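You operate a simulated robot arm through the tools that you are given. There is no shell and no other tool. Be economical: measure what you need, move in short steps, check, and stop when the job is done.

You run a simulated robot arm. Do the job below in one go: nothing can be reset, and whatever is moved stays where it is left.

JOB
Put the blue pad on the glue bench away on the window sill. Then stack the 30 mm tack box from the lower step of the stepped bench on top of the 25 mm tack box. Then put two of the bead pots from the packing bench on the second shelf from the bottom of the grey rack. Then stack the grey pencil bundle from the clamp bench on top of the teal pencil bundle. Then put one of the wedge boxes from the assembly bench on top of the grey taped carton there. The order counts. Set down upright: bead pot, wedge box.

The check looks at the end state, three seconds after you hand in, the way a careful person would. Anything else that was tipped, shoved, dropped, spilled or broken makes it a failure.

ROBOT AND FRAMES
A 6-joint arm with a two-finger parallel gripper on a trunk, on a base that drives. Base frame: it is fixed to the floor where the robot stands at the start and does not move with it; the origin is under the middle of the robot, x ahead of it, y to its left, z up. Readings come in mm, rad, newtons and seconds.
Its first joint turns from -2.897 to 2.897 rad. Places, roughly: bead pot [-750, -1250, 750]; blue pad (6x9x4 cm) [800, 200, 900]; pencil bundle [-1500, 250, 1000]; second shelf of the grey rack [-4800, -1600, 500]; tack box [500, -1250, 500]; taped carton [-2250, 0, 1000]; wedge box [-2000, 500, 1000]; window sill (126x24 cm) [-4500, 5840, 1120]. Payload 3.91 kg.
The tool frame sits at the grasp point between the pads (the TCP): z along the fingers, y along the line on which they close. The tips reach 30 mm beyond it. Largest opening 110 mm; finger width 20, thickness 10; the body of the gripper, 48 by 112 mm, starts 55 mm behind the TCP.
Orientation is that of the tool frame in the base frame, as [roll, pitch, yaw] about the fixed x, y, z axes, in that order (R = Rz(yaw) Ry(pitch) Rx(roll)). With the fingers straight down and closing along the base's y, the tool's x points along the base's -x, its y along +y and its z along -z.

CONTROLS
- The arm moves only by the tool nudge_tool. Its argument "motion" is a list of rows, each an object of numbers (a shift or turn left out is 0, a gripper value left out holds the last): "tx", "ty", "tz": the shift along the base's x, y, z in mm; "rx", "ry", "rz": the turn, a rotation vector about the base's x, y, z in rad; "fingers": the finger opening in mm, from 0 to 110. In form: [{"tx": .., "ty": .., "tz": .., "rx": .., "ry": .., "rz": .., "fingers": ..}, ...]. A call has 1 to 10 rows; each row shifts and turns the commanded pose from where the row before left it. Each row takes 0.2 s and may step no farther than 50 mm and 0.15 rad from the row before; otherwise, or with a gripper value out of range, the whole call is refused. A pose out of reach is approached as far as the arm can. The call stops where the force on the tool passes 40 N (or 10 N more than at its start, if that is more) or the arm is blocked; 0.2 s more then pass. Each finger travels about 108 mm/s and halts on what it meets, pressing with about 36 N; the grip force reading is that of the motor and also rises with nothing between the fingers. The clock runs only during rows and for 0.2 s after the last one: add rows that do not move to give the fingers time. The reply holds the time, the measured pose of the TCP, the force on the tool along the base axes, the opening and the grip force, in the units named above and with some noise, with the torque about the TCP (base axes, N m) and any sound that the robot's microphone picked up.
- Cameras (640 x 400 px; columns grow to the right, rows downward): "scene" is now at [213.5, -644, 1229.3]; the picture's right is [0.00, -0.17, 0.99], its down [-0.69, 0.71, 0.12] and it looks along [-0.72, -0.68, -0.12] (base axes); focal length 214 px, centre (320, 200). "wrist" rides on the gripper at [72, 17, -103] in the tool frame; the picture's right is [-0.23, 0.97, 0.00], its down [-0.76, -0.18, -0.62] and it looks along [-0.61, -0.14, 0.78] (tool axes); focal length 222 px, centre (320, 200). There is no depth. A picture from a camera that has moved, and an enlarged one, comes with that camera's place and axes in the base frame and with its lens.
- grab_frame(camera): a new picture of that camera. It takes no simulated time.
- roll_base(legs): drives the robot by 1 to 6 legs, each [ahead, left, turn to the left] in mm, mm and rad, along the robot's own axes; the way and the turn of a leg run together, so that a leg with both is an arc; at most 1500 mm and 3.142 rad a leg. The arm and the cameras ride along, it lands a little off, and it stops where it bumps. It gives what a move gives.
- aim_head(pan, tilt): turns the head with the scene camera to pan (to the left, within 1.396 rad either way) and tilt (down, from -0.506 to 1.204), counted from straight ahead of the robot. It gives what a move gives.
- enlarge(camera, box): a new picture of the part [left, top, right, bottom] of that camera's present view, enlarged. It takes no simulated time.
- job_done(): hands the job in; it is judged then, once.

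Work in short steps. Places have to be worked out from the pictures, the camera data and where the tool is seen: move nearer, look again, correct. Check each grasp and each placing, and mend what went wrong. You have 186 turns and 148 pictures in all, those below and enlarged ones among them. Open the gripper and draw the arm clear of the work before you hand the job in, unless the task says otherwise; then end with one line.

The tools are called after "Call:" as name(argument=value, ...) on one line, values as JSON. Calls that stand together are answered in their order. nudge_tool: Moves the arm, as the interface text tells. Its arguments: {"type":"object","properties":{"motion":{"type":"array"}},"required":["motion"]} The other tools are called the same way: roll_base (legs) drives the base; aim_head (pan, tilt) turns the head that bears the scene camera; grab_frame (camera) takes a picture; enlarge (camera, box) takes an enlarged picture of a part of a camera's view; job_done () hands the job in.

At the start:

```text
time: 0.0
tool_pos: [175.6, -566.8, 1112.6]
orientation: [3.141, 0.001, 3.141]
force: [0.1, -0.3, 0.4]
ft_torque: [-0.01, -0.03, 0.01]
gripper_width: 109.9
grasp_force: 0.1
robot x, y, heading: [0.5, 2.3, 0.002]
head pan, tilt: [-1.4, 0.808]
```

scene: 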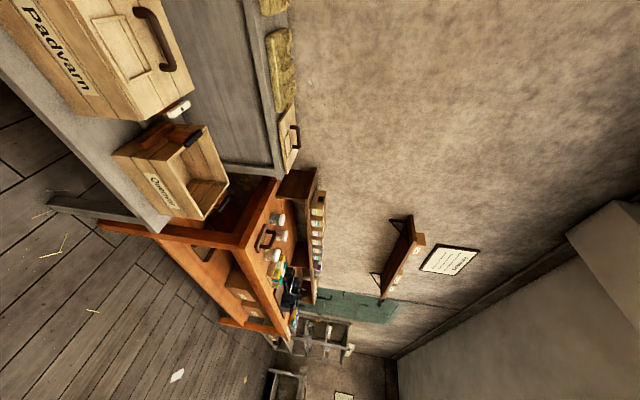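
wrist: 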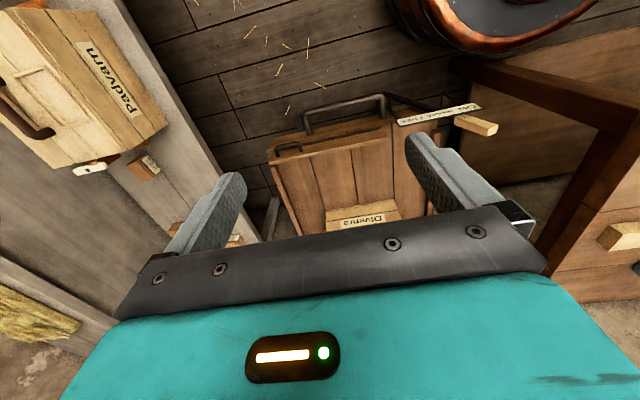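

I begin by aiming the head ahead to see the glue bench with the blue pad.

Call:
aim_head(pan=0.2, tilt=0.5)

```text
time: 1.7
tool_pos: [176.6, -567.3, 1112.9]
orientation: [-3.141, 0.001, -3.141]
force: [0.4, -0.4, -0.2]
ft_torque: [0.05, 0.02, 0.03]
gripper_width: 110.0
grasp_force: 0.1
robot x, y, heading: [2.3, -1.3, 0.002]
head pan, tilt: [0.201, 0.499]
```

Take a picture from the new head direction.

Call:
grab_frame(camera="scene")

```text
145 pictures are left
camera scene: at [240.2, -546.9, 1153.8], right [0.0, -0.98, -0.2], down [-0.88, -0.09, 0.47], along [-0.48, 0.17, -0.86], focal length 214 px, centre (320, 200)
```

scene: 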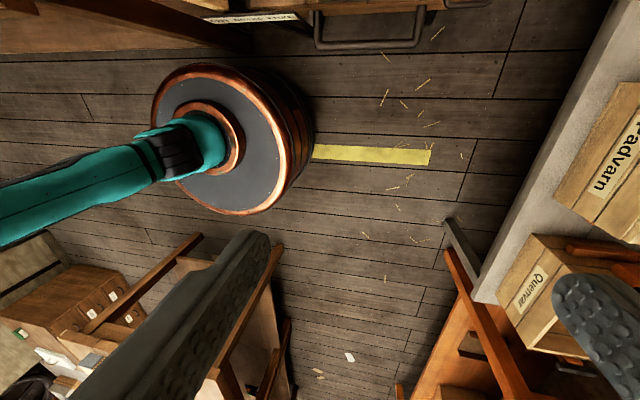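

The head's camera rides beside the gripper, with "straight ahead" currently pointing down. I aim it toward +x+y where the glue bench should be.

Call:
aim_head(pan=1.0, tilt=-0.5)

Call:
grab_frame(camera="scene")

```text
time: 2.9
tool_pos: [174.5, -566.4, 1113.9]
orientation: [-3.14, 0.0, 3.141]
force: [-0.8, 0.3, 0.4]
ft_torque: [0.02, -0.02, -0.01]
gripper_width: 110.1
grasp_force: 0.1
robot x, y, heading: [-1.5, -1.0, 0.001]
head pan, tilt: [1.0, -0.499]
```

```text
144 pictures are left
camera scene: at [326.3, -508.5, 1206.6], right [0.0, -0.54, -0.84], down [-0.88, 0.4, -0.26], along [0.48, 0.74, -0.48], focal length 214 px, centre (320, 200)
```

scene: 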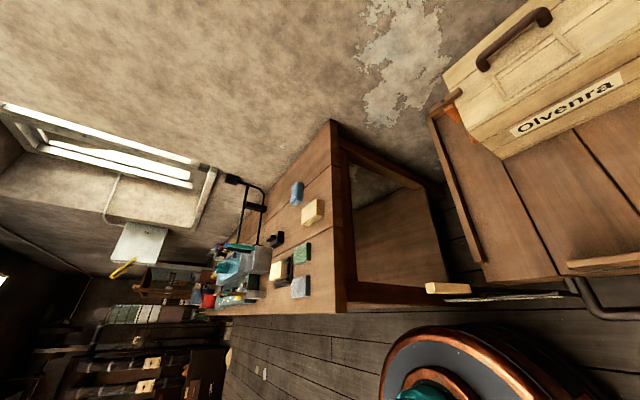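

I see the glue bench with several pads. Enlarge for detail.

Call:
enlarge(camera="scene", box=[200, 150, 360, 320])

```text
2.35 times, centred on (280, 235) of scene
camera zoom: at [326.3, -508.5, 1206.6], right [0.0, -0.54, -0.84], down [-0.88, 0.4, -0.26], along [0.48, 0.74, -0.48], focal length 505 px, centre (414, 118)
```

zoom: 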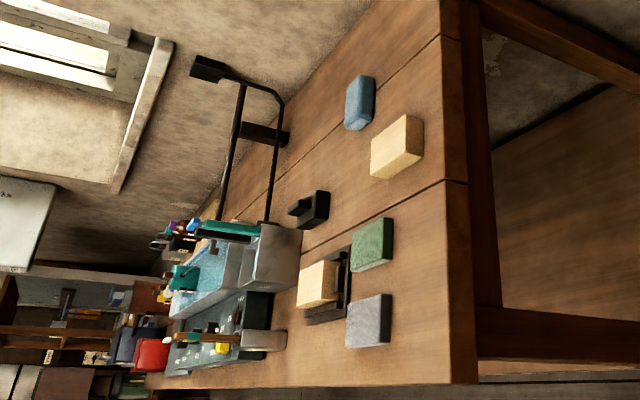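

The blue pad is the farthest one at about (730,110,~900). I swing the arm toward it at height.

Call:
nudge_tool(motion=[{"tx": 25, "ty": 42}, {"tx": 25, "ty": 42}, {"tx": 25, "ty": 42}, {"tx": 25, "ty": 42}, {"tx": 25, "ty": 42}, {"tx": 25, "ty": 42}, {"tx": 25, "ty": 42}, {"tx": 25, "ty": 42}, {"tx": 25, "ty": 42}, {"tx": 25, "ty": 42}])

Call:
grab_frame(camera="wrist")

```text
time: 5.1
tool_pos: [426.1, -145.4, 1113.1]
orientation: [3.14, -0.001, 3.139]
force: [1.2, 0.3, -0.1]
ft_torque: [-0.03, 0.01, 0.0]
gripper_width: 110.0
grasp_force: 0.1
robot x, y, heading: [1.0, 0.7, -0.001]
head pan, tilt: [1.0, -0.499]
```

```text
142 pictures are left
camera wrist: at [354.3, -127.9, 1215.3], right [0.23, 0.97, 0.0], down [0.76, -0.18, 0.62], along [0.61, -0.14, -0.78], focal length 222 px, centre (320, 200)
```

wrist: 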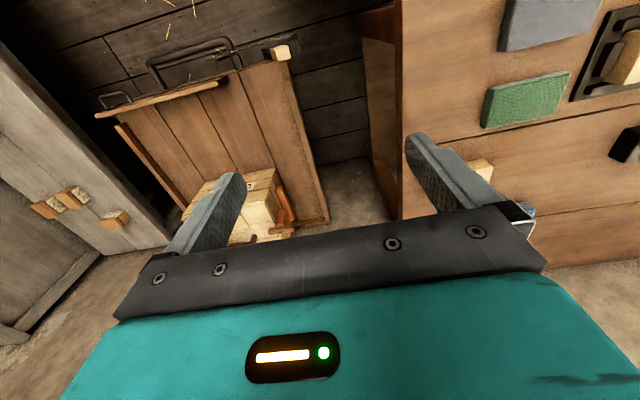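

Now the head camera can look at the pad more closely.

Call:
aim_head(pan=0.7, tilt=-0.3)

Call:
grab_frame(camera="scene")

```text
time: 5.9
tool_pos: [425.7, -146.3, 1112.5]
orientation: [3.141, 0.0, -3.141]
force: [-0.5, 0.3, -0.2]
ft_torque: [0.0, -0.01, 0.0]
gripper_width: 110.0
grasp_force: 0.0
robot x, y, heading: [1.5, -2.2, -0.001]
head pan, tilt: [0.7, -0.3]
```

```text
141 pictures are left
camera scene: at [562.6, -93.8, 1181.9], right [0.0, -0.76, -0.64], down [-0.96, 0.19, -0.23], along [0.3, 0.62, -0.73], focal length 214 px, centre (320, 200)
```

scene: 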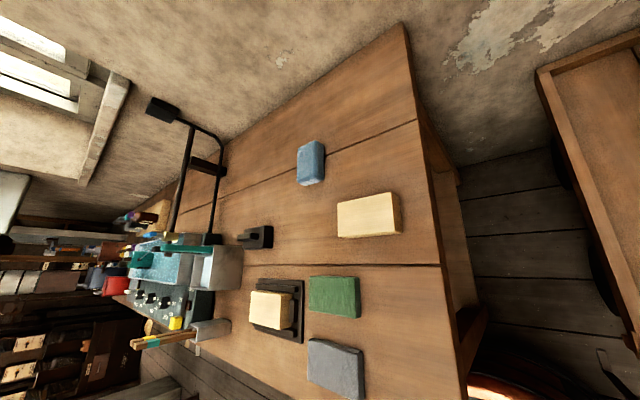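

Triangulation puts the pad at about (777,188,875). I move above it and look down.

Call:
nudge_tool(motion=[{"tx": 30, "ty": 31}, {"tx": 30, "ty": 31}, {"tx": 30, "ty": 31}, {"tx": 30, "ty": 31}, {"tx": 30, "ty": 31}, {"tx": 30, "ty": 31}, {"tx": 30, "ty": 31}, {"tx": 30, "ty": 31}, {"tx": 30, "ty": 31}, {"tx": 30, "ty": 31}])

Call:
aim_head(pan=0.1, tilt=0.1)

Call:
grab_frame(camera="scene")

Call:
grab_frame(camera="wrist")

```text
time: 8.1
tool_pos: [726.8, 163.5, 1115.5]
orientation: [-3.141, 0.002, -3.14]
force: [-0.3, 0.4, 0.6]
ft_torque: [0.05, -0.08, 0.0]
gripper_width: 110.1
grasp_force: 0.0
robot x, y, heading: [0.7, 1.0, 0.002]
head pan, tilt: [0.7, -0.3]
```

```text
time: 9.1
tool_pos: [725.6, 164.0, 1115.6]
orientation: [3.141, 0.001, -3.141]
force: [-0.1, -1.4, -0.3]
ft_torque: [0.0, 0.0, 0.03]
gripper_width: 110.0
grasp_force: 0.1
robot x, y, heading: [1.0, 0.3, 0.0]
head pan, tilt: [0.099, 0.099]
```

```text
140 pictures are left
camera scene: at [827.5, 174.5, 1152.9], right [0.0, -0.99, -0.1], down [-1.0, -0.01, 0.1], along [-0.1, 0.1, -0.99], focal length 214 px, centre (320, 200)
```

scene: 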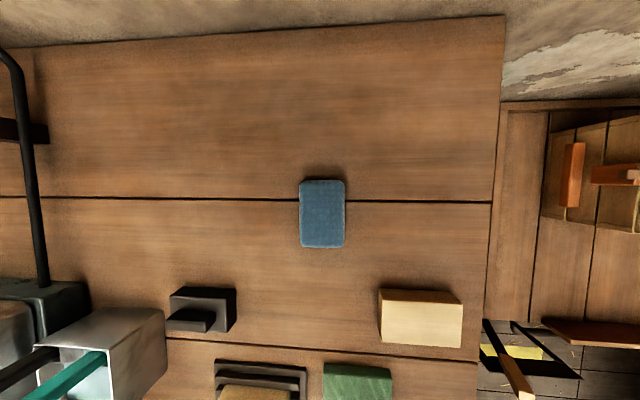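

```text
139 pictures are left
camera wrist: at [653.6, 181.2, 1217.8], right [0.23, 0.97, 0.0], down [0.76, -0.18, 0.62], along [0.61, -0.14, -0.78], focal length 222 px, centre (320, 200)
```

wrist: 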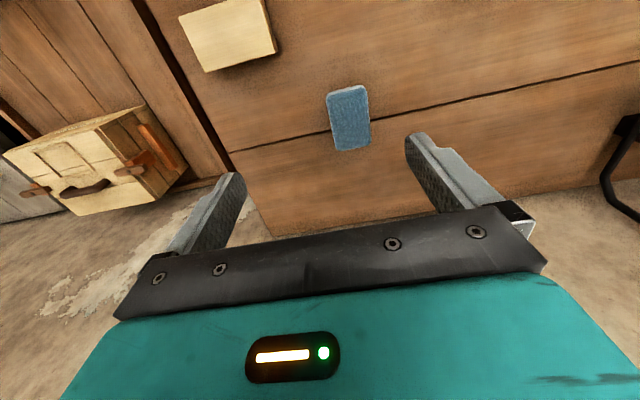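

Pad is at about (776,200), long axis along x, top near z 868. I move over it and descend partway.

Call:
nudge_tool(motion=[{"tx": 25, "ty": 18}, {"tx": 24, "ty": 18}, {"tz": -48}, {"tz": -48}, {"tz": -48}, {"tz": -36}])

Call:
grab_frame(camera="wrist")

Call:
grab_frame(camera="scene")

```text
time: 10.5
tool_pos: [774.2, 199.5, 932.6]
orientation: [3.141, 0.002, 3.141]
force: [0.1, -0.6, 0.5]
ft_torque: [-0.01, -0.04, -0.01]
gripper_width: 110.0
grasp_force: 0.0
robot x, y, heading: [-3.4, 1.8, 0.002]
head pan, tilt: [0.099, 0.099]
```

```text
138 pictures are left
camera wrist: at [702.6, 216.5, 1036.4], right [0.23, 0.97, 0.0], down [0.76, -0.18, 0.62], along [0.61, -0.14, -0.78], focal length 222 px, centre (320, 200)
```

wrist: 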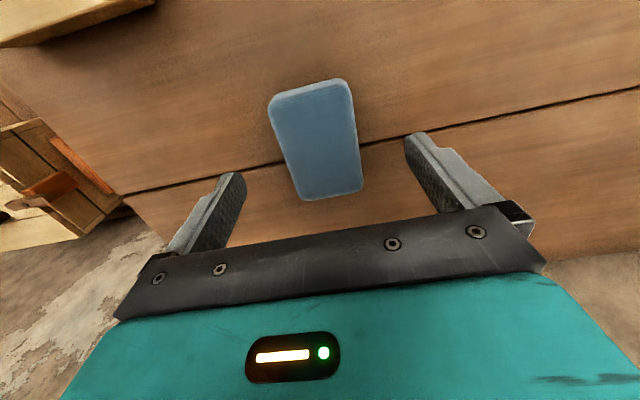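

```text
137 pictures are left
camera scene: at [876.6, 209.8, 971.7], right [0.0, -1.0, -0.1], down [-1.0, -0.01, 0.1], along [-0.1, 0.1, -0.99], focal length 214 px, centre (320, 200)
```

scene: 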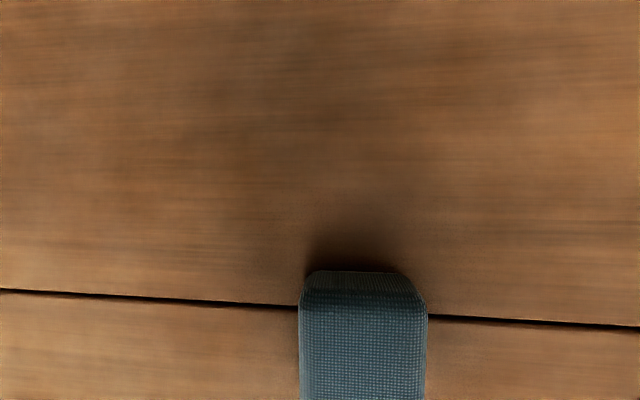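

Top of the pad ≈ z 876, centre ≈ (779,200). Descend to TCP 870 and close.

Call:
nudge_tool(motion=[{"tx": 4, "tz": -30}, {"tz": -20}, {"tz": -11}, {"fingers": 40}, {"fingers": 40}, {"fingers": 40}])

```text
time: 11.4
tool_pos: [780.9, 198.5, 879.3]
orientation: [-3.142, 0.013, -3.141]
force: [0.5, -1.5, 2.1]
ft_torque: [0.15, 0.0, -0.01]
gripper_width: 69.1
grasp_force: 4.7
robot x, y, heading: [0.7, 1.9, -0.002]
head pan, tilt: [0.099, 0.099]
stopped in row 4: the force on the tool passed its limit at 52 N (the readings are from after the stop); the commanded pose is now the measured one
```

A contact force stopped the move; look.

Call:
grab_frame(camera="wrist")

Call:
grab_frame(camera="scene")

```text
136 pictures are left
camera wrist: at [706.9, 215.5, 982.1], right [0.23, 0.97, 0.0], down [0.76, -0.18, 0.63], along [0.61, -0.14, -0.78], focal length 222 px, centre (320, 200)
```

wrist: 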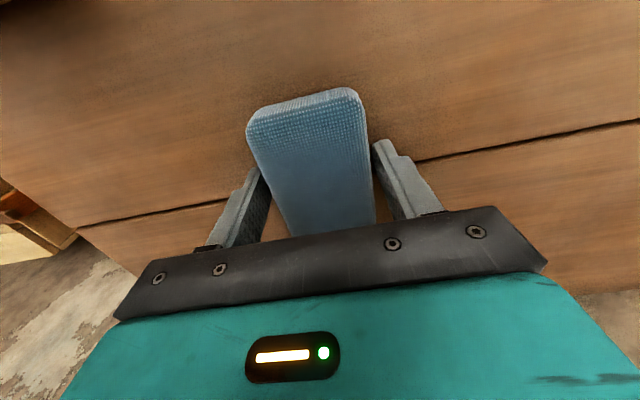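

```text
135 pictures are left
camera scene: at [881.4, 208.7, 919.0], right [0.0, -0.99, -0.1], down [-1.0, -0.01, 0.09], along [-0.09, 0.1, -0.99], focal length 214 px, centre (320, 200)
```

scene: 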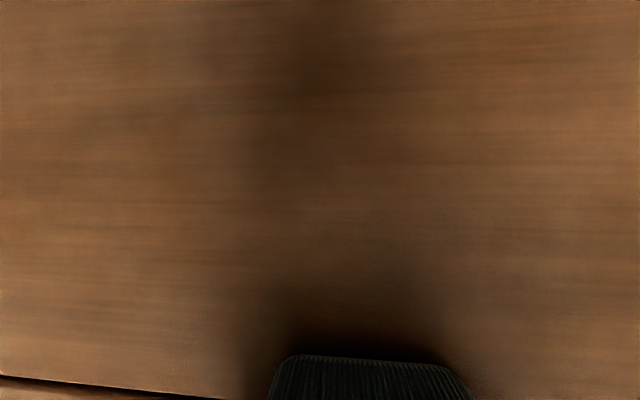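

Tips likely touched the bench (≈849). Raise a few mm and close.

Call:
nudge_tool(motion=[{"tz": 5}, {"fingers": 40}, {"fingers": 40}, {"fingers": 40}, {"fingers": 40}])

```text
time: 12.6
tool_pos: [780.1, 199.0, 884.5]
orientation: [-3.141, 0.01, -3.141]
force: [1.0, 0.4, -1.1]
ft_torque: [-0.03, 0.01, -0.02]
gripper_width: 59.2
grasp_force: 35.4
robot x, y, heading: [1.2, -2.7, -0.002]
head pan, tilt: [0.099, 0.099]
```

Gripped at 59 mm. Lift and check.

Call:
nudge_tool(motion=[{"tz": 20}, {"tz": 40}, {"tz": 50}, {"tz": 50}, {"tz": 50}, {"tz": 50}])

Call:
aim_head(pan=1.39, tilt=0.6)

Call:
grab_frame(camera="wrist")

Call:
grab_frame(camera="scene")

```text
time: 14.0
tool_pos: [780.0, 198.0, 1143.3]
orientation: [3.14, 0.008, -3.141]
force: [-0.4, 0.2, -1.0]
ft_torque: [0.0, 0.01, 0.0]
gripper_width: 59.5
grasp_force: 36.1
robot x, y, heading: [2.5, -0.9, -0.005]
head pan, tilt: [0.099, 0.099]
```

```text
time: 15.4
tool_pos: [780.7, 197.9, 1143.4]
orientation: [3.141, 0.008, 3.141]
force: [-0.3, -0.9, -1.4]
ft_torque: [-0.01, 0.01, 0.01]
gripper_width: 59.5
grasp_force: 35.7
robot x, y, heading: [-2.7, 1.2, 0.0]
head pan, tilt: [1.389, 0.6]
```

```text
134 pictures are left
camera wrist: at [707.5, 215.3, 1245.7], right [0.23, 0.97, 0.0], down [0.76, -0.18, 0.63], along [0.61, -0.14, -0.78], focal length 222 px, centre (320, 200)
```

wrist: 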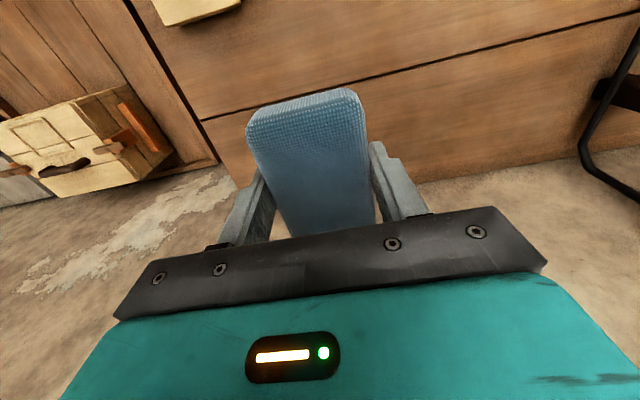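

```text
133 pictures are left
camera scene: at [835.2, 286.4, 1257.5], right [0.01, -0.18, -0.98], down [-0.83, -0.56, 0.09], along [-0.56, 0.81, -0.15], focal length 214 px, centre (320, 200)
```

scene: 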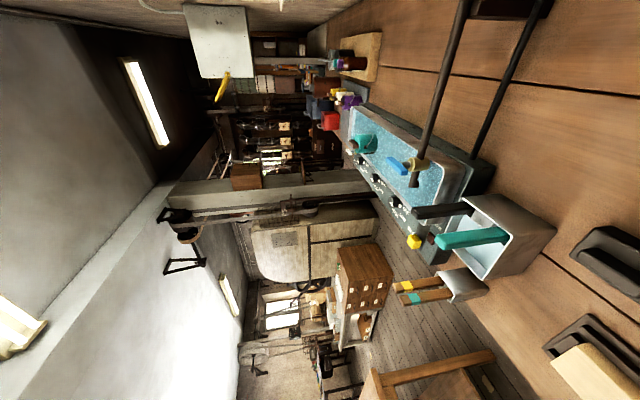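

Pad is held. I retract the arm while pitching the tool up to horizontal so the head sees ahead upright.

Call:
nudge_tool(motion=[{"tx": -28, "ty": -20, "tz": 10, "ry": -0.15}, {"tx": -28, "ty": -20, "tz": 10, "ry": -0.15}, {"tx": -28, "ty": -20, "tz": 10, "ry": -0.15}, {"tx": -28, "ty": -20, "tz": 10, "ry": -0.15}, {"tx": -28, "ty": -20, "tz": 10, "ry": -0.15}, {"tx": -28, "ty": -20, "tz": 10, "ry": -0.15}, {"tx": -28, "ty": -20, "tz": 10, "ry": -0.15}, {"tx": -20, "ty": -20, "tz": 10, "ry": -0.15}, {"tx": -20, "ty": -20, "tz": 10, "ry": -0.15}, {"tx": 0, "ty": -20, "tz": 10, "ry": -0.15}])

Call:
aim_head(pan=1.39, tilt=0.3)

Call:
grab_frame(camera="scene")

```text
time: 17.6
tool_pos: [543.3, -1.6, 1244.6]
orientation: [-3.125, 1.511, -3.127]
force: [0.2, 1.0, -0.5]
ft_torque: [0.02, -0.01, -0.01]
gripper_width: 59.1
grasp_force: 36.1
robot x, y, heading: [2.4, 1.0, 0.003]
head pan, tilt: [1.389, 0.6]
```

```text
time: 18.4
tool_pos: [543.9, -1.0, 1244.0]
orientation: [-3.137, 1.509, -3.137]
force: [-0.9, -0.5, -0.1]
ft_torque: [0.0, -0.02, -0.01]
gripper_width: 59.4
grasp_force: 35.7
robot x, y, heading: [0.8, -0.7, -0.003]
head pan, tilt: [1.389, 0.3]
```

```text
132 pictures are left
camera scene: at [436.5, 92.1, 1333.2], right [0.98, -0.18, -0.06], down [-0.11, -0.29, -0.95], along [0.15, 0.94, -0.31], focal length 214 px, centre (320, 200)
```

scene: 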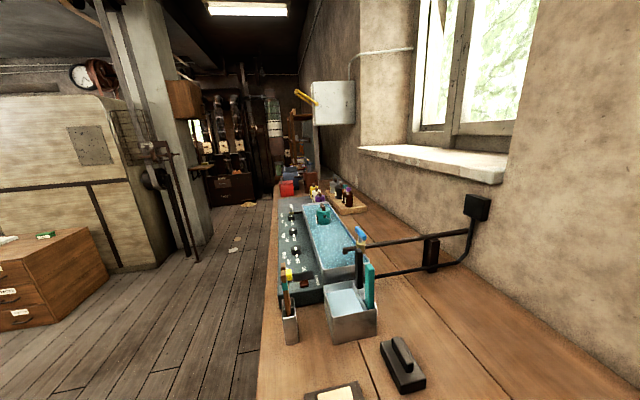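

The view is now upright. I turn the base left by ~90° in place so the arm points along +y, then look around toward -x.

Call:
roll_base(legs=[[0, 0, 1.57]])

Call:
aim_head(pan=0.7, tilt=0.3)

Call:
grab_frame(camera="scene")

Call:
aim_head(pan=1.39, tilt=0.3)

Call:
grab_frame(camera="scene")

```text
time: 22.7
tool_pos: [0.0, 543.3, 1244.9]
orientation: [-3.137, 1.506, -1.563]
force: [0.3, 0.5, -1.6]
ft_torque: [0.0, -0.03, 0.0]
gripper_width: 59.3
grasp_force: 35.5
robot x, y, heading: [-2.8, -2.8, 1.576]
head pan, tilt: [1.389, 0.3]
```

```text
time: 23.7
tool_pos: [-0.7, 541.9, 1244.3]
orientation: [-3.136, 1.507, -1.564]
force: [0.0, -0.7, 0.2]
ft_torque: [0.0, 0.0, 0.01]
gripper_width: 59.5
grasp_force: 36.7
robot x, y, heading: [-1.5, 3.8, 1.575]
head pan, tilt: [0.7, 0.3]
```

```text
131 pictures are left
camera scene: at [-59.8, 491.1, 1329.8], right [0.76, 0.65, -0.04], down [0.19, -0.28, -0.94], along [-0.62, 0.71, -0.34], focal length 214 px, centre (320, 200)
```

scene: 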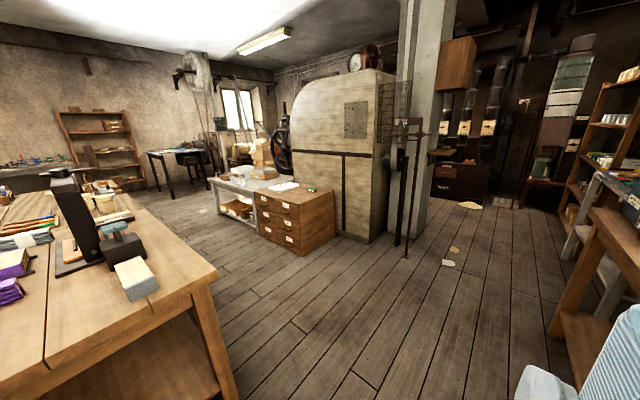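

```text
time: 24.8
tool_pos: [-1.2, 543.5, 1244.2]
orientation: [-3.135, 1.508, -1.563]
force: [-0.2, -0.8, -0.7]
ft_torque: [-0.03, -0.02, -0.01]
gripper_width: 59.1
grasp_force: 36.4
robot x, y, heading: [-6.2, 0.1, 1.581]
head pan, tilt: [1.389, 0.3]
```

```text
130 pictures are left
camera scene: at [-91.2, 436.7, 1333.2], right [0.18, 0.98, -0.06], down [0.29, -0.11, -0.95], along [-0.94, 0.15, -0.31], focal length 214 px, centre (320, 200)
```

scene: 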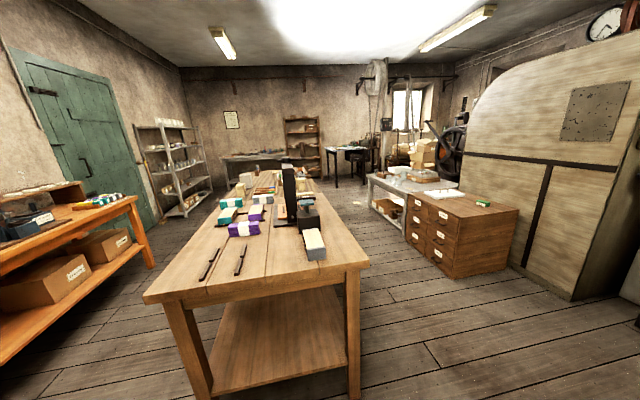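

The room is clear: a central table (x<-640, y up to ~650), drawers at (-1470,1830), and the sill behind the cream machine on the +y wall. I drive to the aisle at y≈1240 and turn to face -x.

Call:
roll_base(legs=[[1240, 0, 0], [0, 0, 1.566], [800, 0, 0]])

Call:
aim_head(pan=0, tilt=0.4)

Call:
grab_frame(camera="scene")

```text
time: 38.7
tool_pos: [-1346.8, 1235.3, 1244.8]
orientation: [-3.136, 1.508, 0.003]
force: [0.0, -0.7, -0.8]
ft_torque: [-0.04, 0.01, 0.0]
gripper_width: 59.1
grasp_force: 36.4
robot x, y, heading: [-803.1, 1233.7, 3.135]
head pan, tilt: [1.389, 0.3]
```

```text
time: 40.2
tool_pos: [-1346.2, 1235.0, 1244.2]
orientation: [-3.135, 1.508, 0.005]
force: [0.3, -0.3, -1.2]
ft_torque: [-0.01, 0.0, 0.03]
gripper_width: 59.1
grasp_force: 36.3
robot x, y, heading: [-800.6, 1232.2, 3.139]
head pan, tilt: [0.0, 0.4]
```

```text
129 pictures are left
camera scene: at [-1312.7, 1236.1, 1319.3], right [0.0, 1.0, 0.0], down [0.45, 0.0, -0.9], along [-0.9, 0.0, -0.45], focal length 214 px, centre (320, 200)
```

scene: 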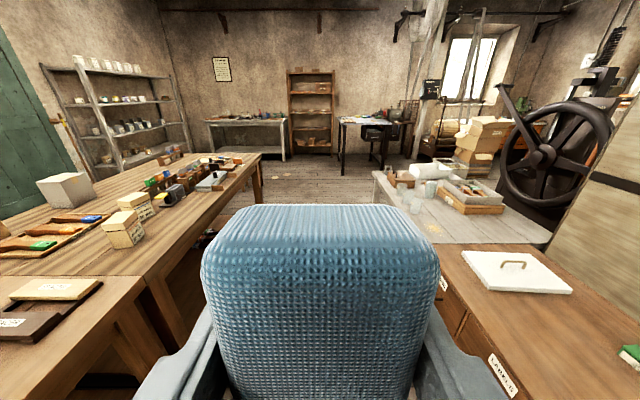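

Next assess the aisle width: look down left and right.

Call:
aim_head(pan=-0.7, tilt=0.7)

Call:
grab_frame(camera="scene")

Call:
aim_head(pan=0.7, tilt=0.7)

Call:
grab_frame(camera="scene")

```text
time: 41.3
tool_pos: [-1347.0, 1236.1, 1244.6]
orientation: [-3.137, 1.508, 0.003]
force: [0.2, 0.2, -0.6]
ft_torque: [0.02, -0.04, 0.0]
gripper_width: 59.3
grasp_force: 36.2
robot x, y, heading: [-805.3, 1233.0, 3.137]
head pan, tilt: [-0.7, 0.7]
```

```text
128 pictures are left
camera scene: at [-1283.3, 1290.8, 1294.2], right [0.64, 0.76, 0.04], down [0.54, -0.42, -0.73], along [-0.54, 0.49, -0.68], focal length 214 px, centre (320, 200)
```

scene: 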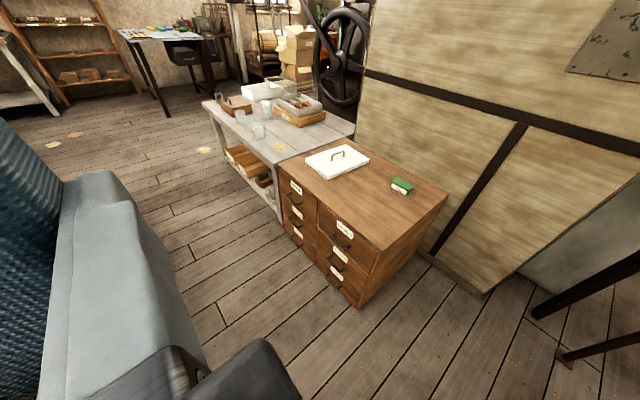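

```text
time: 42.8
tool_pos: [-1346.0, 1235.2, 1245.2]
orientation: [-3.136, 1.508, 0.004]
force: [0.2, -0.4, -1.9]
ft_torque: [0.01, -0.02, -0.07]
gripper_width: 59.1
grasp_force: 35.6
robot x, y, heading: [-802.0, 1231.7, 3.141]
head pan, tilt: [0.7, 0.7]
```

```text
127 pictures are left
camera scene: at [-1283.6, 1181.5, 1294.2], right [-0.64, 0.77, -0.04], down [0.54, 0.41, -0.73], along [-0.55, -0.49, -0.68], focal length 214 px, centre (320, 200)
```

scene: 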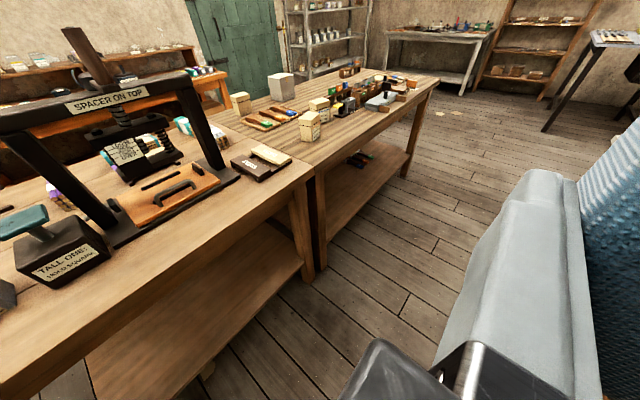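

Aisle is y 690–1790, so y≈1240 is centred. I drive forward 3000 mm to x≈-3800 and look toward the sill.

Call:
roll_base(legs=[[1500, 0, 0], [1400, 0, 0]])

Call:
aim_head(pan=-1.1, tilt=0.3)

Call:
grab_frame(camera="scene")

```text
time: 56.8
tool_pos: [-4233.1, 1229.0, 1245.7]
orientation: [-3.136, 1.507, 0.003]
force: [-0.2, 0.0, -0.5]
ft_torque: [0.01, -0.03, -0.02]
gripper_width: 59.3
grasp_force: 36.0
robot x, y, heading: [-3692.6, 1228.8, 3.143]
head pan, tilt: [0.7, 0.7]
```

```text
time: 58.5
tool_pos: [-4233.2, 1228.7, 1244.4]
orientation: [-3.137, 1.508, 0.003]
force: [0.4, -0.7, -0.2]
ft_torque: [-0.01, 0.01, 0.01]
gripper_width: 59.4
grasp_force: 35.4
robot x, y, heading: [-3689.3, 1228.2, 3.137]
head pan, tilt: [-1.1, 0.3]
```

```text
126 pictures are left
camera scene: at [-4150.3, 1313.1, 1331.7], right [0.89, 0.45, 0.06], down [0.19, -0.26, -0.95], along [-0.41, 0.85, -0.32], focal length 214 px, centre (320, 200)
```

scene: 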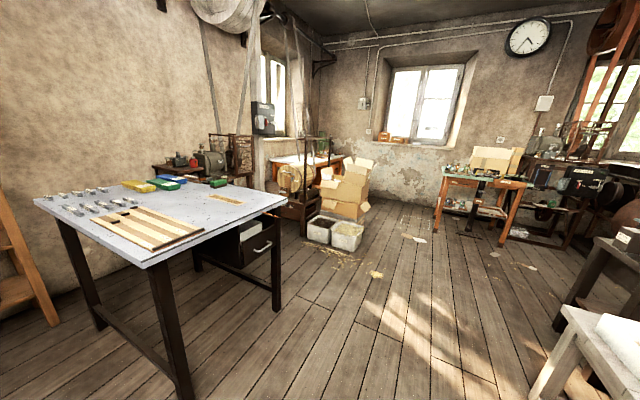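

The window sill is visible; items sit at its left end. I drive to x≈-3950, turn to +y and go up to y≈3900.

Call:
roll_base(legs=[[260, 0, 0], [0, 0, -1.567], [1500, 0, 0], [1200, 0, 0]])

Call:
aim_head(pan=0.1, tilt=0.5)

Call:
grab_frame(camera="scene")

```text
time: 76.9
tool_pos: [-3973.4, 4466.9, 1245.3]
orientation: [-3.138, 1.508, -1.55]
force: [0.2, 0.2, -1.4]
ft_torque: [0.01, -0.03, 0.01]
gripper_width: 59.5
grasp_force: 35.7
robot x, y, heading: [-3966.0, 3924.7, 1.581]
head pan, tilt: [-1.1, 0.3]
```

```text
time: 78.3
tool_pos: [-3973.0, 4465.9, 1244.7]
orientation: [-3.137, 1.508, -1.55]
force: [-0.8, -0.2, -0.7]
ft_torque: [-0.01, 0.01, 0.0]
gripper_width: 59.2
grasp_force: 36.0
robot x, y, heading: [-3970.2, 3922.0, 1.582]
head pan, tilt: [0.099, 0.499]
```

```text
125 pictures are left
camera scene: at [-3980.8, 4431.7, 1310.3], right [0.99, 0.11, -0.01], down [0.05, -0.53, -0.85], along [-0.1, 0.84, -0.53], focal length 214 px, centre (320, 200)
```

scene: 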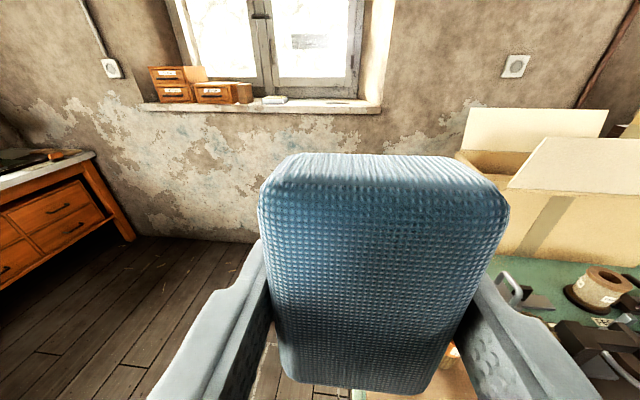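

Sill is free between x≈-4300 and -3870. I move the base diagonally to about (-4370,5000), staying clear of bins and the orange table.

Call:
roll_base(legs=[[500, 390, 0], [570, 0, 0]])

Call:
aim_head(pan=-0.6, tilt=0.5)

Call:
grab_frame(camera="scene")

```text
time: 84.8
tool_pos: [-4383.0, 5535.3, 1245.1]
orientation: [-3.134, 1.51, -1.546]
force: [0.4, 0.1, -0.4]
ft_torque: [-0.01, -0.02, 0.0]
gripper_width: 59.2
grasp_force: 36.4
robot x, y, heading: [-4373.5, 4985.9, 1.589]
head pan, tilt: [0.099, 0.499]
```

```text
time: 85.8
tool_pos: [-4384.2, 5535.7, 1244.0]
orientation: [-3.135, 1.507, -1.547]
force: [0.4, -0.7, -0.7]
ft_torque: [0.0, -0.01, -0.01]
gripper_width: 59.1
grasp_force: 36.0
robot x, y, heading: [-4375.2, 4992.4, 1.587]
head pan, tilt: [-0.6, 0.499]
```

```text
124 pictures are left
camera scene: at [-4330.7, 5486.9, 1311.3], right [0.84, -0.55, 0.04], down [-0.26, -0.45, -0.85], along [0.48, 0.7, -0.52], focal length 214 px, centre (320, 200)
```

scene: 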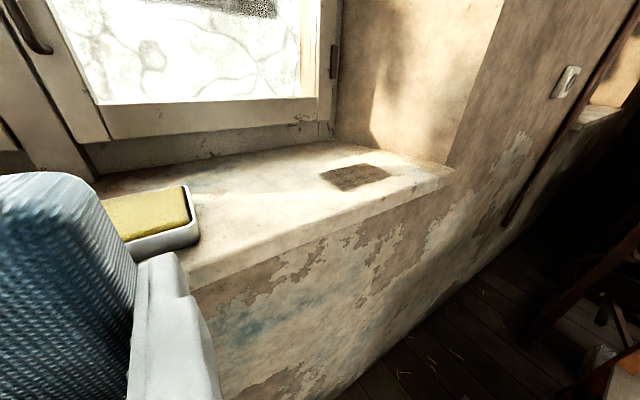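

The sill is free right of the sponge tray (x > -4345). I pitch the tool down at safe height, then yaw so the head stays off the window.

Call:
nudge_tool(motion=[{"tz": 10, "rx": -0.15}, {"tz": 10, "rx": -0.15}, {"tz": 10, "rx": -0.15}, {"tz": 10, "rx": -0.15}, {"tz": 10, "rx": -0.15}, {"tz": 10, "rx": -0.15}, {"rx": -0.15}, {"rx": -0.15}, {"rx": -0.15}, {"rx": -0.15}])

Call:
nudge_tool(motion=[{"rz": 0.15}, {"rz": 0.15}, {"rz": 0.15}, {"rz": 0.15}, {"rz": 0.15}, {"rz": 0.15}, {"rz": 0.15}, {"rz": 0.15}, {"rz": 0.15}, {"rz": 0.15}])

```text
time: 88.0
tool_pos: [-4383.7, 5535.6, 1304.0]
orientation: [3.122, 0.007, -1.57]
force: [-0.6, -0.2, 0.6]
ft_torque: [0.08, -0.02, 0.02]
gripper_width: 59.2
grasp_force: 35.9
robot x, y, heading: [-4375.5, 4993.8, 1.59]
head pan, tilt: [-0.6, 0.499]
```

```text
time: 90.2
tool_pos: [-4383.4, 5536.4, 1297.6]
orientation: [3.13, 0.012, -0.069]
force: [-0.4, 0.5, 0.0]
ft_torque: [-0.05, -0.01, 0.01]
gripper_width: 59.3
grasp_force: 35.9
out of reach, approached as far as the arm can: row 7
robot x, y, heading: [-4375.4, 4994.1, 1.589]
head pan, tilt: [-0.6, 0.499]
```

Now move over the free part of the sill at height and check.

Call:
nudge_tool(motion=[{"tx": 28, "ty": 36, "rz": 0.03}, {"tx": 28, "ty": 36, "rz": 0.03}, {"tx": 28, "ty": 36}, {"tx": 28, "ty": 36}, {"tx": 28, "ty": 36}, {"tx": 28, "ty": 36}, {"tx": 25, "ty": 38}])

Call:
aim_head(pan=-0.4, tilt=0.7)

Call:
grab_frame(camera="scene")

Call:
grab_frame(camera="wrist")

```text
time: 91.8
tool_pos: [-4196.5, 5768.1, 1236.0]
orientation: [3.131, 0.008, -0.007]
force: [-0.3, -0.9, 0.7]
ft_torque: [0.08, -0.03, 0.04]
gripper_width: 59.2
grasp_force: 35.7
out of reach, approached as far as the arm can: row 1, 2, 3, 4, 5, 6, 7
robot x, y, heading: [-4376.3, 4992.2, 1.588]
head pan, tilt: [-0.6, 0.499]
```

```text
time: 92.5
tool_pos: [-4196.0, 5767.8, 1236.3]
orientation: [3.127, 0.009, -0.009]
force: [0.1, -0.1, -1.6]
ft_torque: [-0.05, 0.01, 0.0]
gripper_width: 59.1
grasp_force: 35.6
robot x, y, heading: [-4377.9, 4991.2, 1.591]
head pan, tilt: [-0.4, 0.7]
```

```text
123 pictures are left
camera scene: at [-4241.2, 5803.9, 1287.2], right [0.01, 0.93, 0.38], down [0.77, -0.25, 0.59], along [0.64, 0.28, -0.71], focal length 214 px, centre (320, 200)
```

scene: 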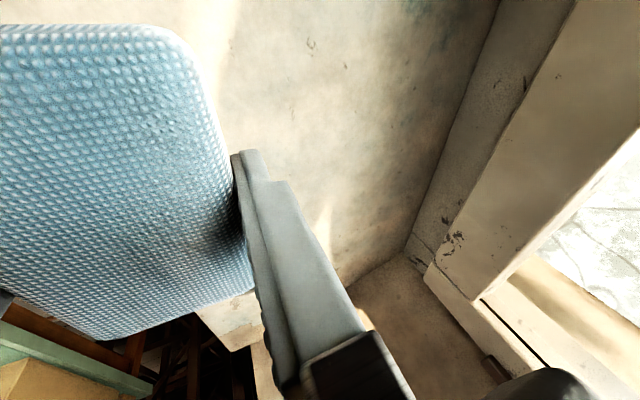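

```text
122 pictures are left
camera wrist: at [-4123.1, 5752.4, 1338.5], right [-0.24, -0.97, 0.02], down [-0.75, 0.19, 0.63], along [-0.61, 0.14, -0.78], focal length 222 px, centre (320, 200)
```

wrist: 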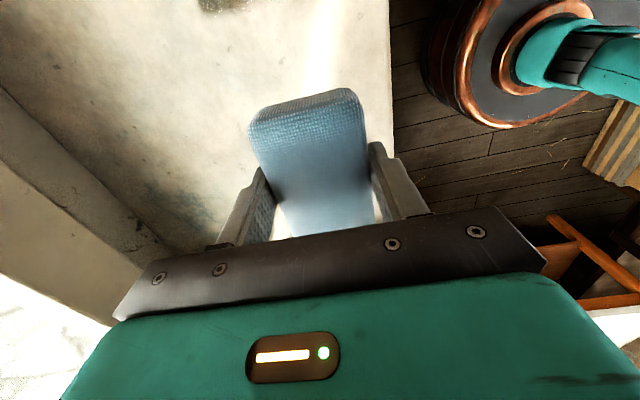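

The pad is over the sill (front edge y≈5700). Descend carefully.

Call:
nudge_tool(motion=[{"tz": -50}, {"tz": -45}, {"tz": -30}])

Call:
grab_frame(camera="scene")

```text
time: 93.2
tool_pos: [-4196.9, 5766.8, 1150.1]
orientation: [-3.14, 0.004, -0.011]
force: [-1.0, -1.2, 8.5]
ft_torque: [-0.33, 0.0, -0.1]
gripper_width: 59.1
grasp_force: 35.5
robot x, y, heading: [-4374.7, 4992.8, 1.591]
head pan, tilt: [-0.4, 0.7]
stopped in row 3: the force on the tool passed its limit at 140 N (the readings are from after the stop); the commanded pose is now the measured one
```

```text
121 pictures are left
camera scene: at [-4241.8, 5801.7, 1201.6], right [0.01, 0.92, 0.39], down [0.77, -0.26, 0.59], along [0.64, 0.29, -0.71], focal length 214 px, centre (320, 200)
```

scene: 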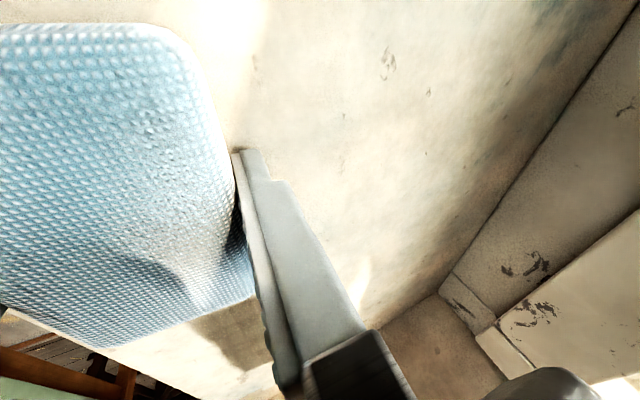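

Contact: the pad stands on the sill. Open and lift away.

Call:
nudge_tool(motion=[{"fingers": 75}, {"fingers": 100}, {"fingers": 100}, {"tz": 30}, {"tz": 40}])

Call:
grab_frame(camera="wrist")

```text
time: 93.8
tool_pos: [-4198.2, 5768.7, 1149.6]
orientation: [-3.138, 0.004, -0.008]
force: [-0.3, 0.1, -1.1]
ft_torque: [-0.05, 0.02, 0.0]
gripper_width: 100.2
grasp_force: 0.0
robot x, y, heading: [-4373.2, 4992.5, 1.593]
head pan, tilt: [-0.4, 0.7]
stopped in row 2: the force on the tool passed its limit at 53 N (the readings are from after the stop); the commanded pose is now the measured one
```

```text
120 pictures are left
camera wrist: at [-4124.4, 5750.8, 1252.8], right [-0.24, -0.97, 0.0], down [-0.76, 0.18, 0.63], along [-0.61, 0.15, -0.78], focal length 222 px, centre (320, 200)
```

wrist: 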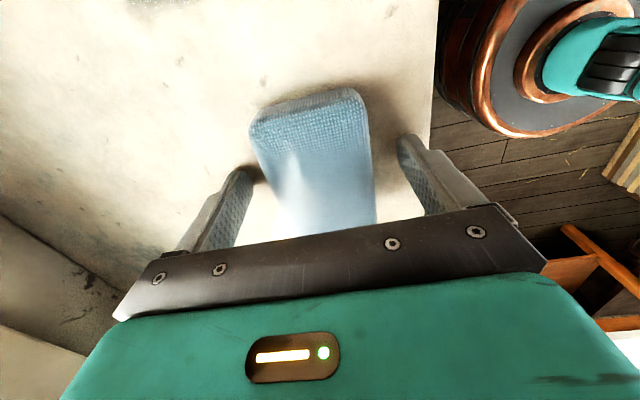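

Released; lift clear and verify.

Call:
nudge_tool(motion=[{"tz": 30}, {"tz": 40}, {"tz": 40}])

Call:
grab_frame(camera="wrist")

```text
time: 94.6
tool_pos: [-4196.8, 5764.0, 1249.6]
orientation: [-3.131, 0.003, -0.008]
force: [0.1, 0.2, -0.7]
ft_torque: [0.01, -0.04, 0.0]
gripper_width: 99.9
grasp_force: 0.0
out of reach, approached as far as the arm can: row 3
robot x, y, heading: [-4377.1, 4994.8, 1.589]
head pan, tilt: [-0.4, 0.7]
```

```text
119 pictures are left
camera wrist: at [-4124.9, 5745.0, 1352.3], right [-0.24, -0.97, -0.01], down [-0.76, 0.18, 0.63], along [-0.61, 0.15, -0.78], focal length 222 px, centre (320, 200)
```

wrist: 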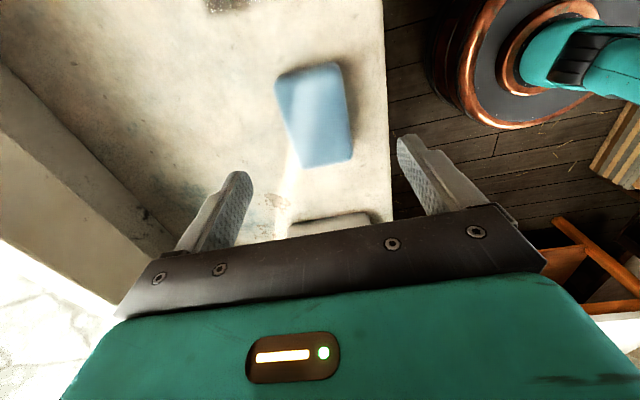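

The pad lies well on the sill. Retract the arm and return it to the horizontal travel posture.

Call:
nudge_tool(motion=[{"tx": -27, "ty": -34}, {"tx": -27, "ty": -34}, {"tx": -27, "ty": -34, "rz": -0.15}, {"tx": -27, "ty": -34, "rz": -0.15}, {"tx": -27, "ty": -34, "rz": -0.15}, {"tx": -27, "ty": -34, "rz": -0.15}, {"tx": -27, "ty": -30, "rz": -0.15}, {"rz": -0.15}, {"rz": -0.15}, {"rz": -0.15}])

Call:
nudge_tool(motion=[{"rz": -0.15, "rx": 0.0}, {"rz": -0.15}, {"rx": 0.15}, {"rx": 0.15}, {"rx": 0.15}, {"rx": 0.15}, {"rx": 0.15}, {"rx": 0.15}, {"rx": 0.15}, {"rx": 0.15}])

```text
time: 96.8
tool_pos: [-4388.1, 5530.6, 1250.5]
orientation: [-3.139, 0.005, -1.211]
force: [0.6, 0.4, 0.4]
ft_torque: [0.02, 0.0, -0.01]
gripper_width: 99.9
grasp_force: 0.0
robot x, y, heading: [-4375.9, 4992.7, 1.589]
head pan, tilt: [-0.4, 0.7]
```

```text
time: 99.0
tool_pos: [-4387.6, 5528.2, 1250.8]
orientation: [-2.974, 1.199, -1.396]
force: [0.1, -0.1, -0.1]
ft_torque: [0.0, 0.0, 0.0]
gripper_width: 99.8
grasp_force: 0.0
robot x, y, heading: [-4375.2, 4989.7, 1.592]
head pan, tilt: [-0.4, 0.7]
```

Drive back the way I came: down to y≈1230, turn to +x and go along the aisle.

Call:
roll_base(legs=[[-570, 0, -0.018], [-500, -390, 0], [-1500, 0, 0], [-1190, 0, 0], [0, 0, -1.57]])

```text
time: 121.8
tool_pos: [-3432.2, 1258.1, 1248.9]
orientation: [-2.974, 1.198, -2.99]
force: [-0.1, 0.2, 1.1]
ft_torque: [0.02, 0.02, -0.03]
gripper_width: 100.0
grasp_force: 0.0
robot x, y, heading: [-3971.1, 1258.0, 0.002]
head pan, tilt: [-0.4, 0.7]
```

Continue along the aisle, then turn to face -y in the open area near the start.

Call:
roll_base(legs=[[1500, -20, 0], [1500, 0, 0], [700, 0, 0], [0, 0, -1.57], [0, 140, 0], [900, 0, 0]])

Call:
aim_head(pan=0.3, tilt=0.3)

Call:
grab_frame(camera="scene")

```text
refused: leg 1 is longer than a leg can be; nothing moved
```

```text
time: 122.9
tool_pos: [-3431.8, 1258.7, 1250.2]
orientation: [-2.976, 1.2, -2.991]
force: [0.3, 0.2, 0.1]
ft_torque: [0.04, 0.02, 0.0]
gripper_width: 100.0
grasp_force: 0.2
robot x, y, heading: [-3962.2, 1255.6, -0.001]
head pan, tilt: [0.3, 0.3]
```

```text
118 pictures are left
camera scene: at [-3439.4, 1292.5, 1339.3], right [0.27, -0.96, -0.05], down [-0.61, -0.13, -0.78], along [0.75, 0.24, -0.62], focal length 214 px, centre (320, 200)
```

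scene: 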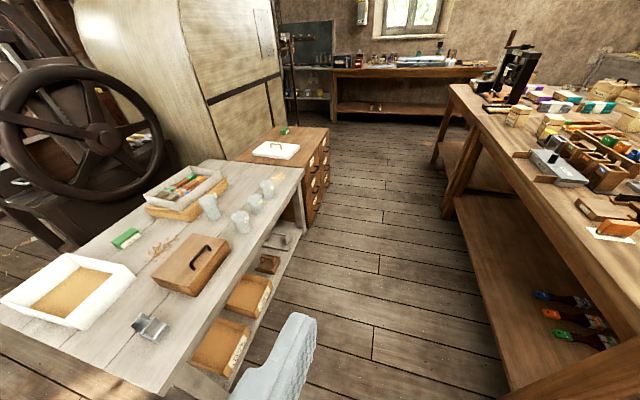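

Leg too long by a hair; resend with 1490 mm legs.

Call:
roll_base(legs=[[1490, -20, 0], [1490, 0, 0], [715, 0, 0], [0, 0, -1.57], [0, 140, 0], [900, 0, 0]])

Call:
grab_frame(camera="scene")

```text
time: 149.8
tool_pos: [-194.8, -235.1, 1249.6]
orientation: [-2.975, 1.199, 1.684]
force: [-0.3, -0.4, 0.3]
ft_torque: [0.0, 0.0, -0.02]
gripper_width: 100.1
grasp_force: 0.1
robot x, y, heading: [-175.6, 302.2, -1.609]
head pan, tilt: [0.3, 0.3]
```

```text
117 pictures are left
camera scene: at [-160.5, -227.3, 1339.3], right [-0.97, -0.24, -0.05], down [-0.11, 0.61, -0.78], along [0.22, -0.75, -0.62], focal length 214 px, centre (320, 200)
```

scene: 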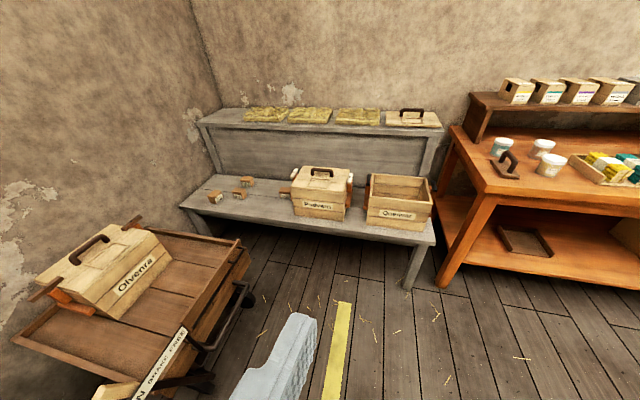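

The stepped bench is ahead with small tack boxes at its left end. Enlarge them.

Call:
enlarge(camera="scene", box=[180, 150, 300, 225])

```text
5.33 times, centred on (240, 188) of scene
camera zoom: at [-160.5, -227.3, 1339.3], right [-0.97, -0.24, -0.05], down [-0.11, 0.61, -0.78], along [0.22, -0.75, -0.62], focal length 1144 px, centre (747, 267)
```

zoom: 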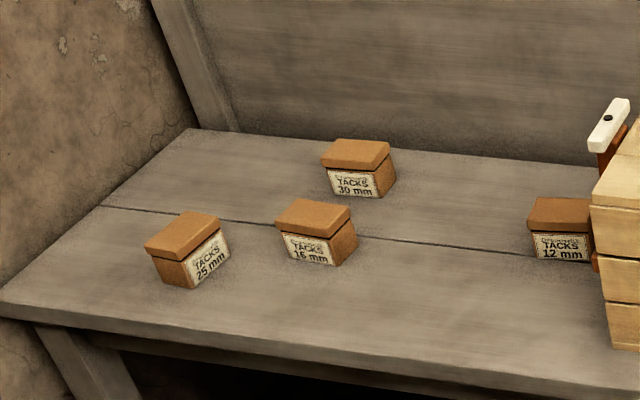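

30 mm box near (700,-1340), 25 mm near (830,-1140). I drive closer to about (0,-580) and triangulate.

Call:
roll_base(legs=[[0, 0, 0.039], [850, 170, 0]])

Call:
aim_head(pan=1.1, tilt=0.5)

Call:
grab_frame(camera="scene")

```text
time: 154.8
tool_pos: [0.5, -1083.9, 1250.1]
orientation: [-2.976, 1.199, 1.73]
force: [1.3, 0.0, 0.3]
ft_torque: [0.01, -0.01, -0.02]
gripper_width: 100.0
grasp_force: 0.0
robot x, y, heading: [1.0, -548.4, -1.569]
head pan, tilt: [0.3, 0.3]
```

```text
time: 155.9
tool_pos: [1.0, -1085.4, 1250.2]
orientation: [-2.976, 1.198, 1.73]
force: [0.3, -0.6, 0.4]
ft_torque: [0.02, 0.03, -0.01]
gripper_width: 99.9
grasp_force: 0.0
robot x, y, heading: [-2.3, -546.7, -1.568]
head pan, tilt: [1.1, 0.499]
```

```text
115 pictures are left
camera scene: at [87.4, -1023.5, 1336.1], right [-0.47, -0.83, -0.29], down [-0.47, 0.52, -0.71], along [0.75, -0.2, -0.64], focal length 214 px, centre (320, 200)
```

scene: 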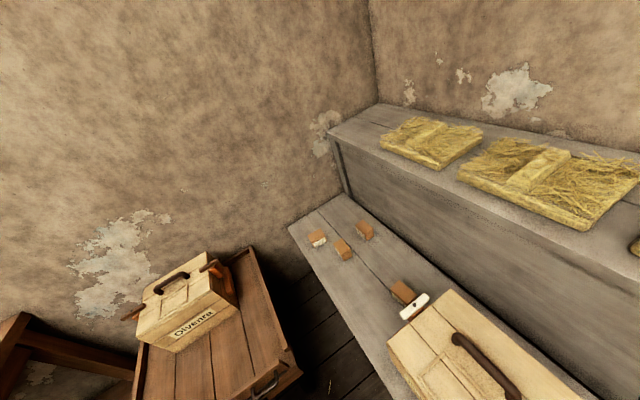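

30 mm box ≈ (696,-1336,507), 25 mm ≈ (820,-1137). The free-rolling trolley limits x to ~0, so I move ahead 108 mm to y≈-655 and look down at the gap.

Call:
roll_base(legs=[[105, 0, 0]])

Call:
aim_head(pan=0.9, tilt=1.1)

Call:
grab_frame(camera="scene")

```text
time: 157.1
tool_pos: [1.2, -1189.7, 1248.8]
orientation: [-2.976, 1.2, 1.728]
force: [0.7, 0.4, 0.3]
ft_torque: [0.01, 0.03, -0.02]
gripper_width: 99.9
grasp_force: 0.1
robot x, y, heading: [-3.4, -652.1, -1.569]
head pan, tilt: [1.1, 0.499]
```

```text
time: 158.1
tool_pos: [1.0, -1189.5, 1249.6]
orientation: [-2.977, 1.197, 1.73]
force: [0.2, 0.1, 0.6]
ft_torque: [-0.03, -0.01, -0.02]
gripper_width: 99.9
grasp_force: 0.1
robot x, y, heading: [-6.2, -654.9, -1.568]
head pan, tilt: [0.901, 1.1]
```

```text
114 pictures are left
camera scene: at [54.1, -1109.4, 1294.4], right [-0.63, -0.73, -0.24], down [-0.71, 0.68, -0.18], along [0.3, 0.06, -0.95], focal length 214 px, centre (320, 200)
```

scene: 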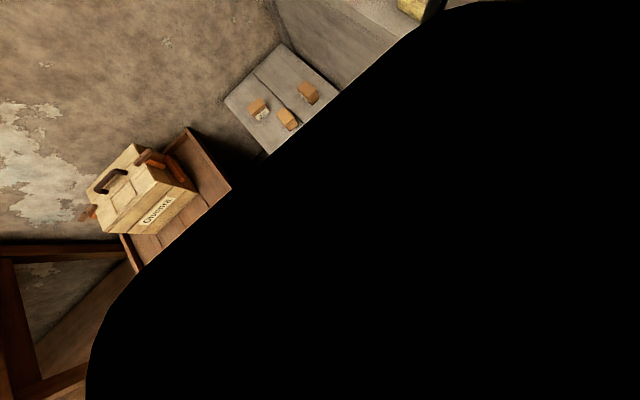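

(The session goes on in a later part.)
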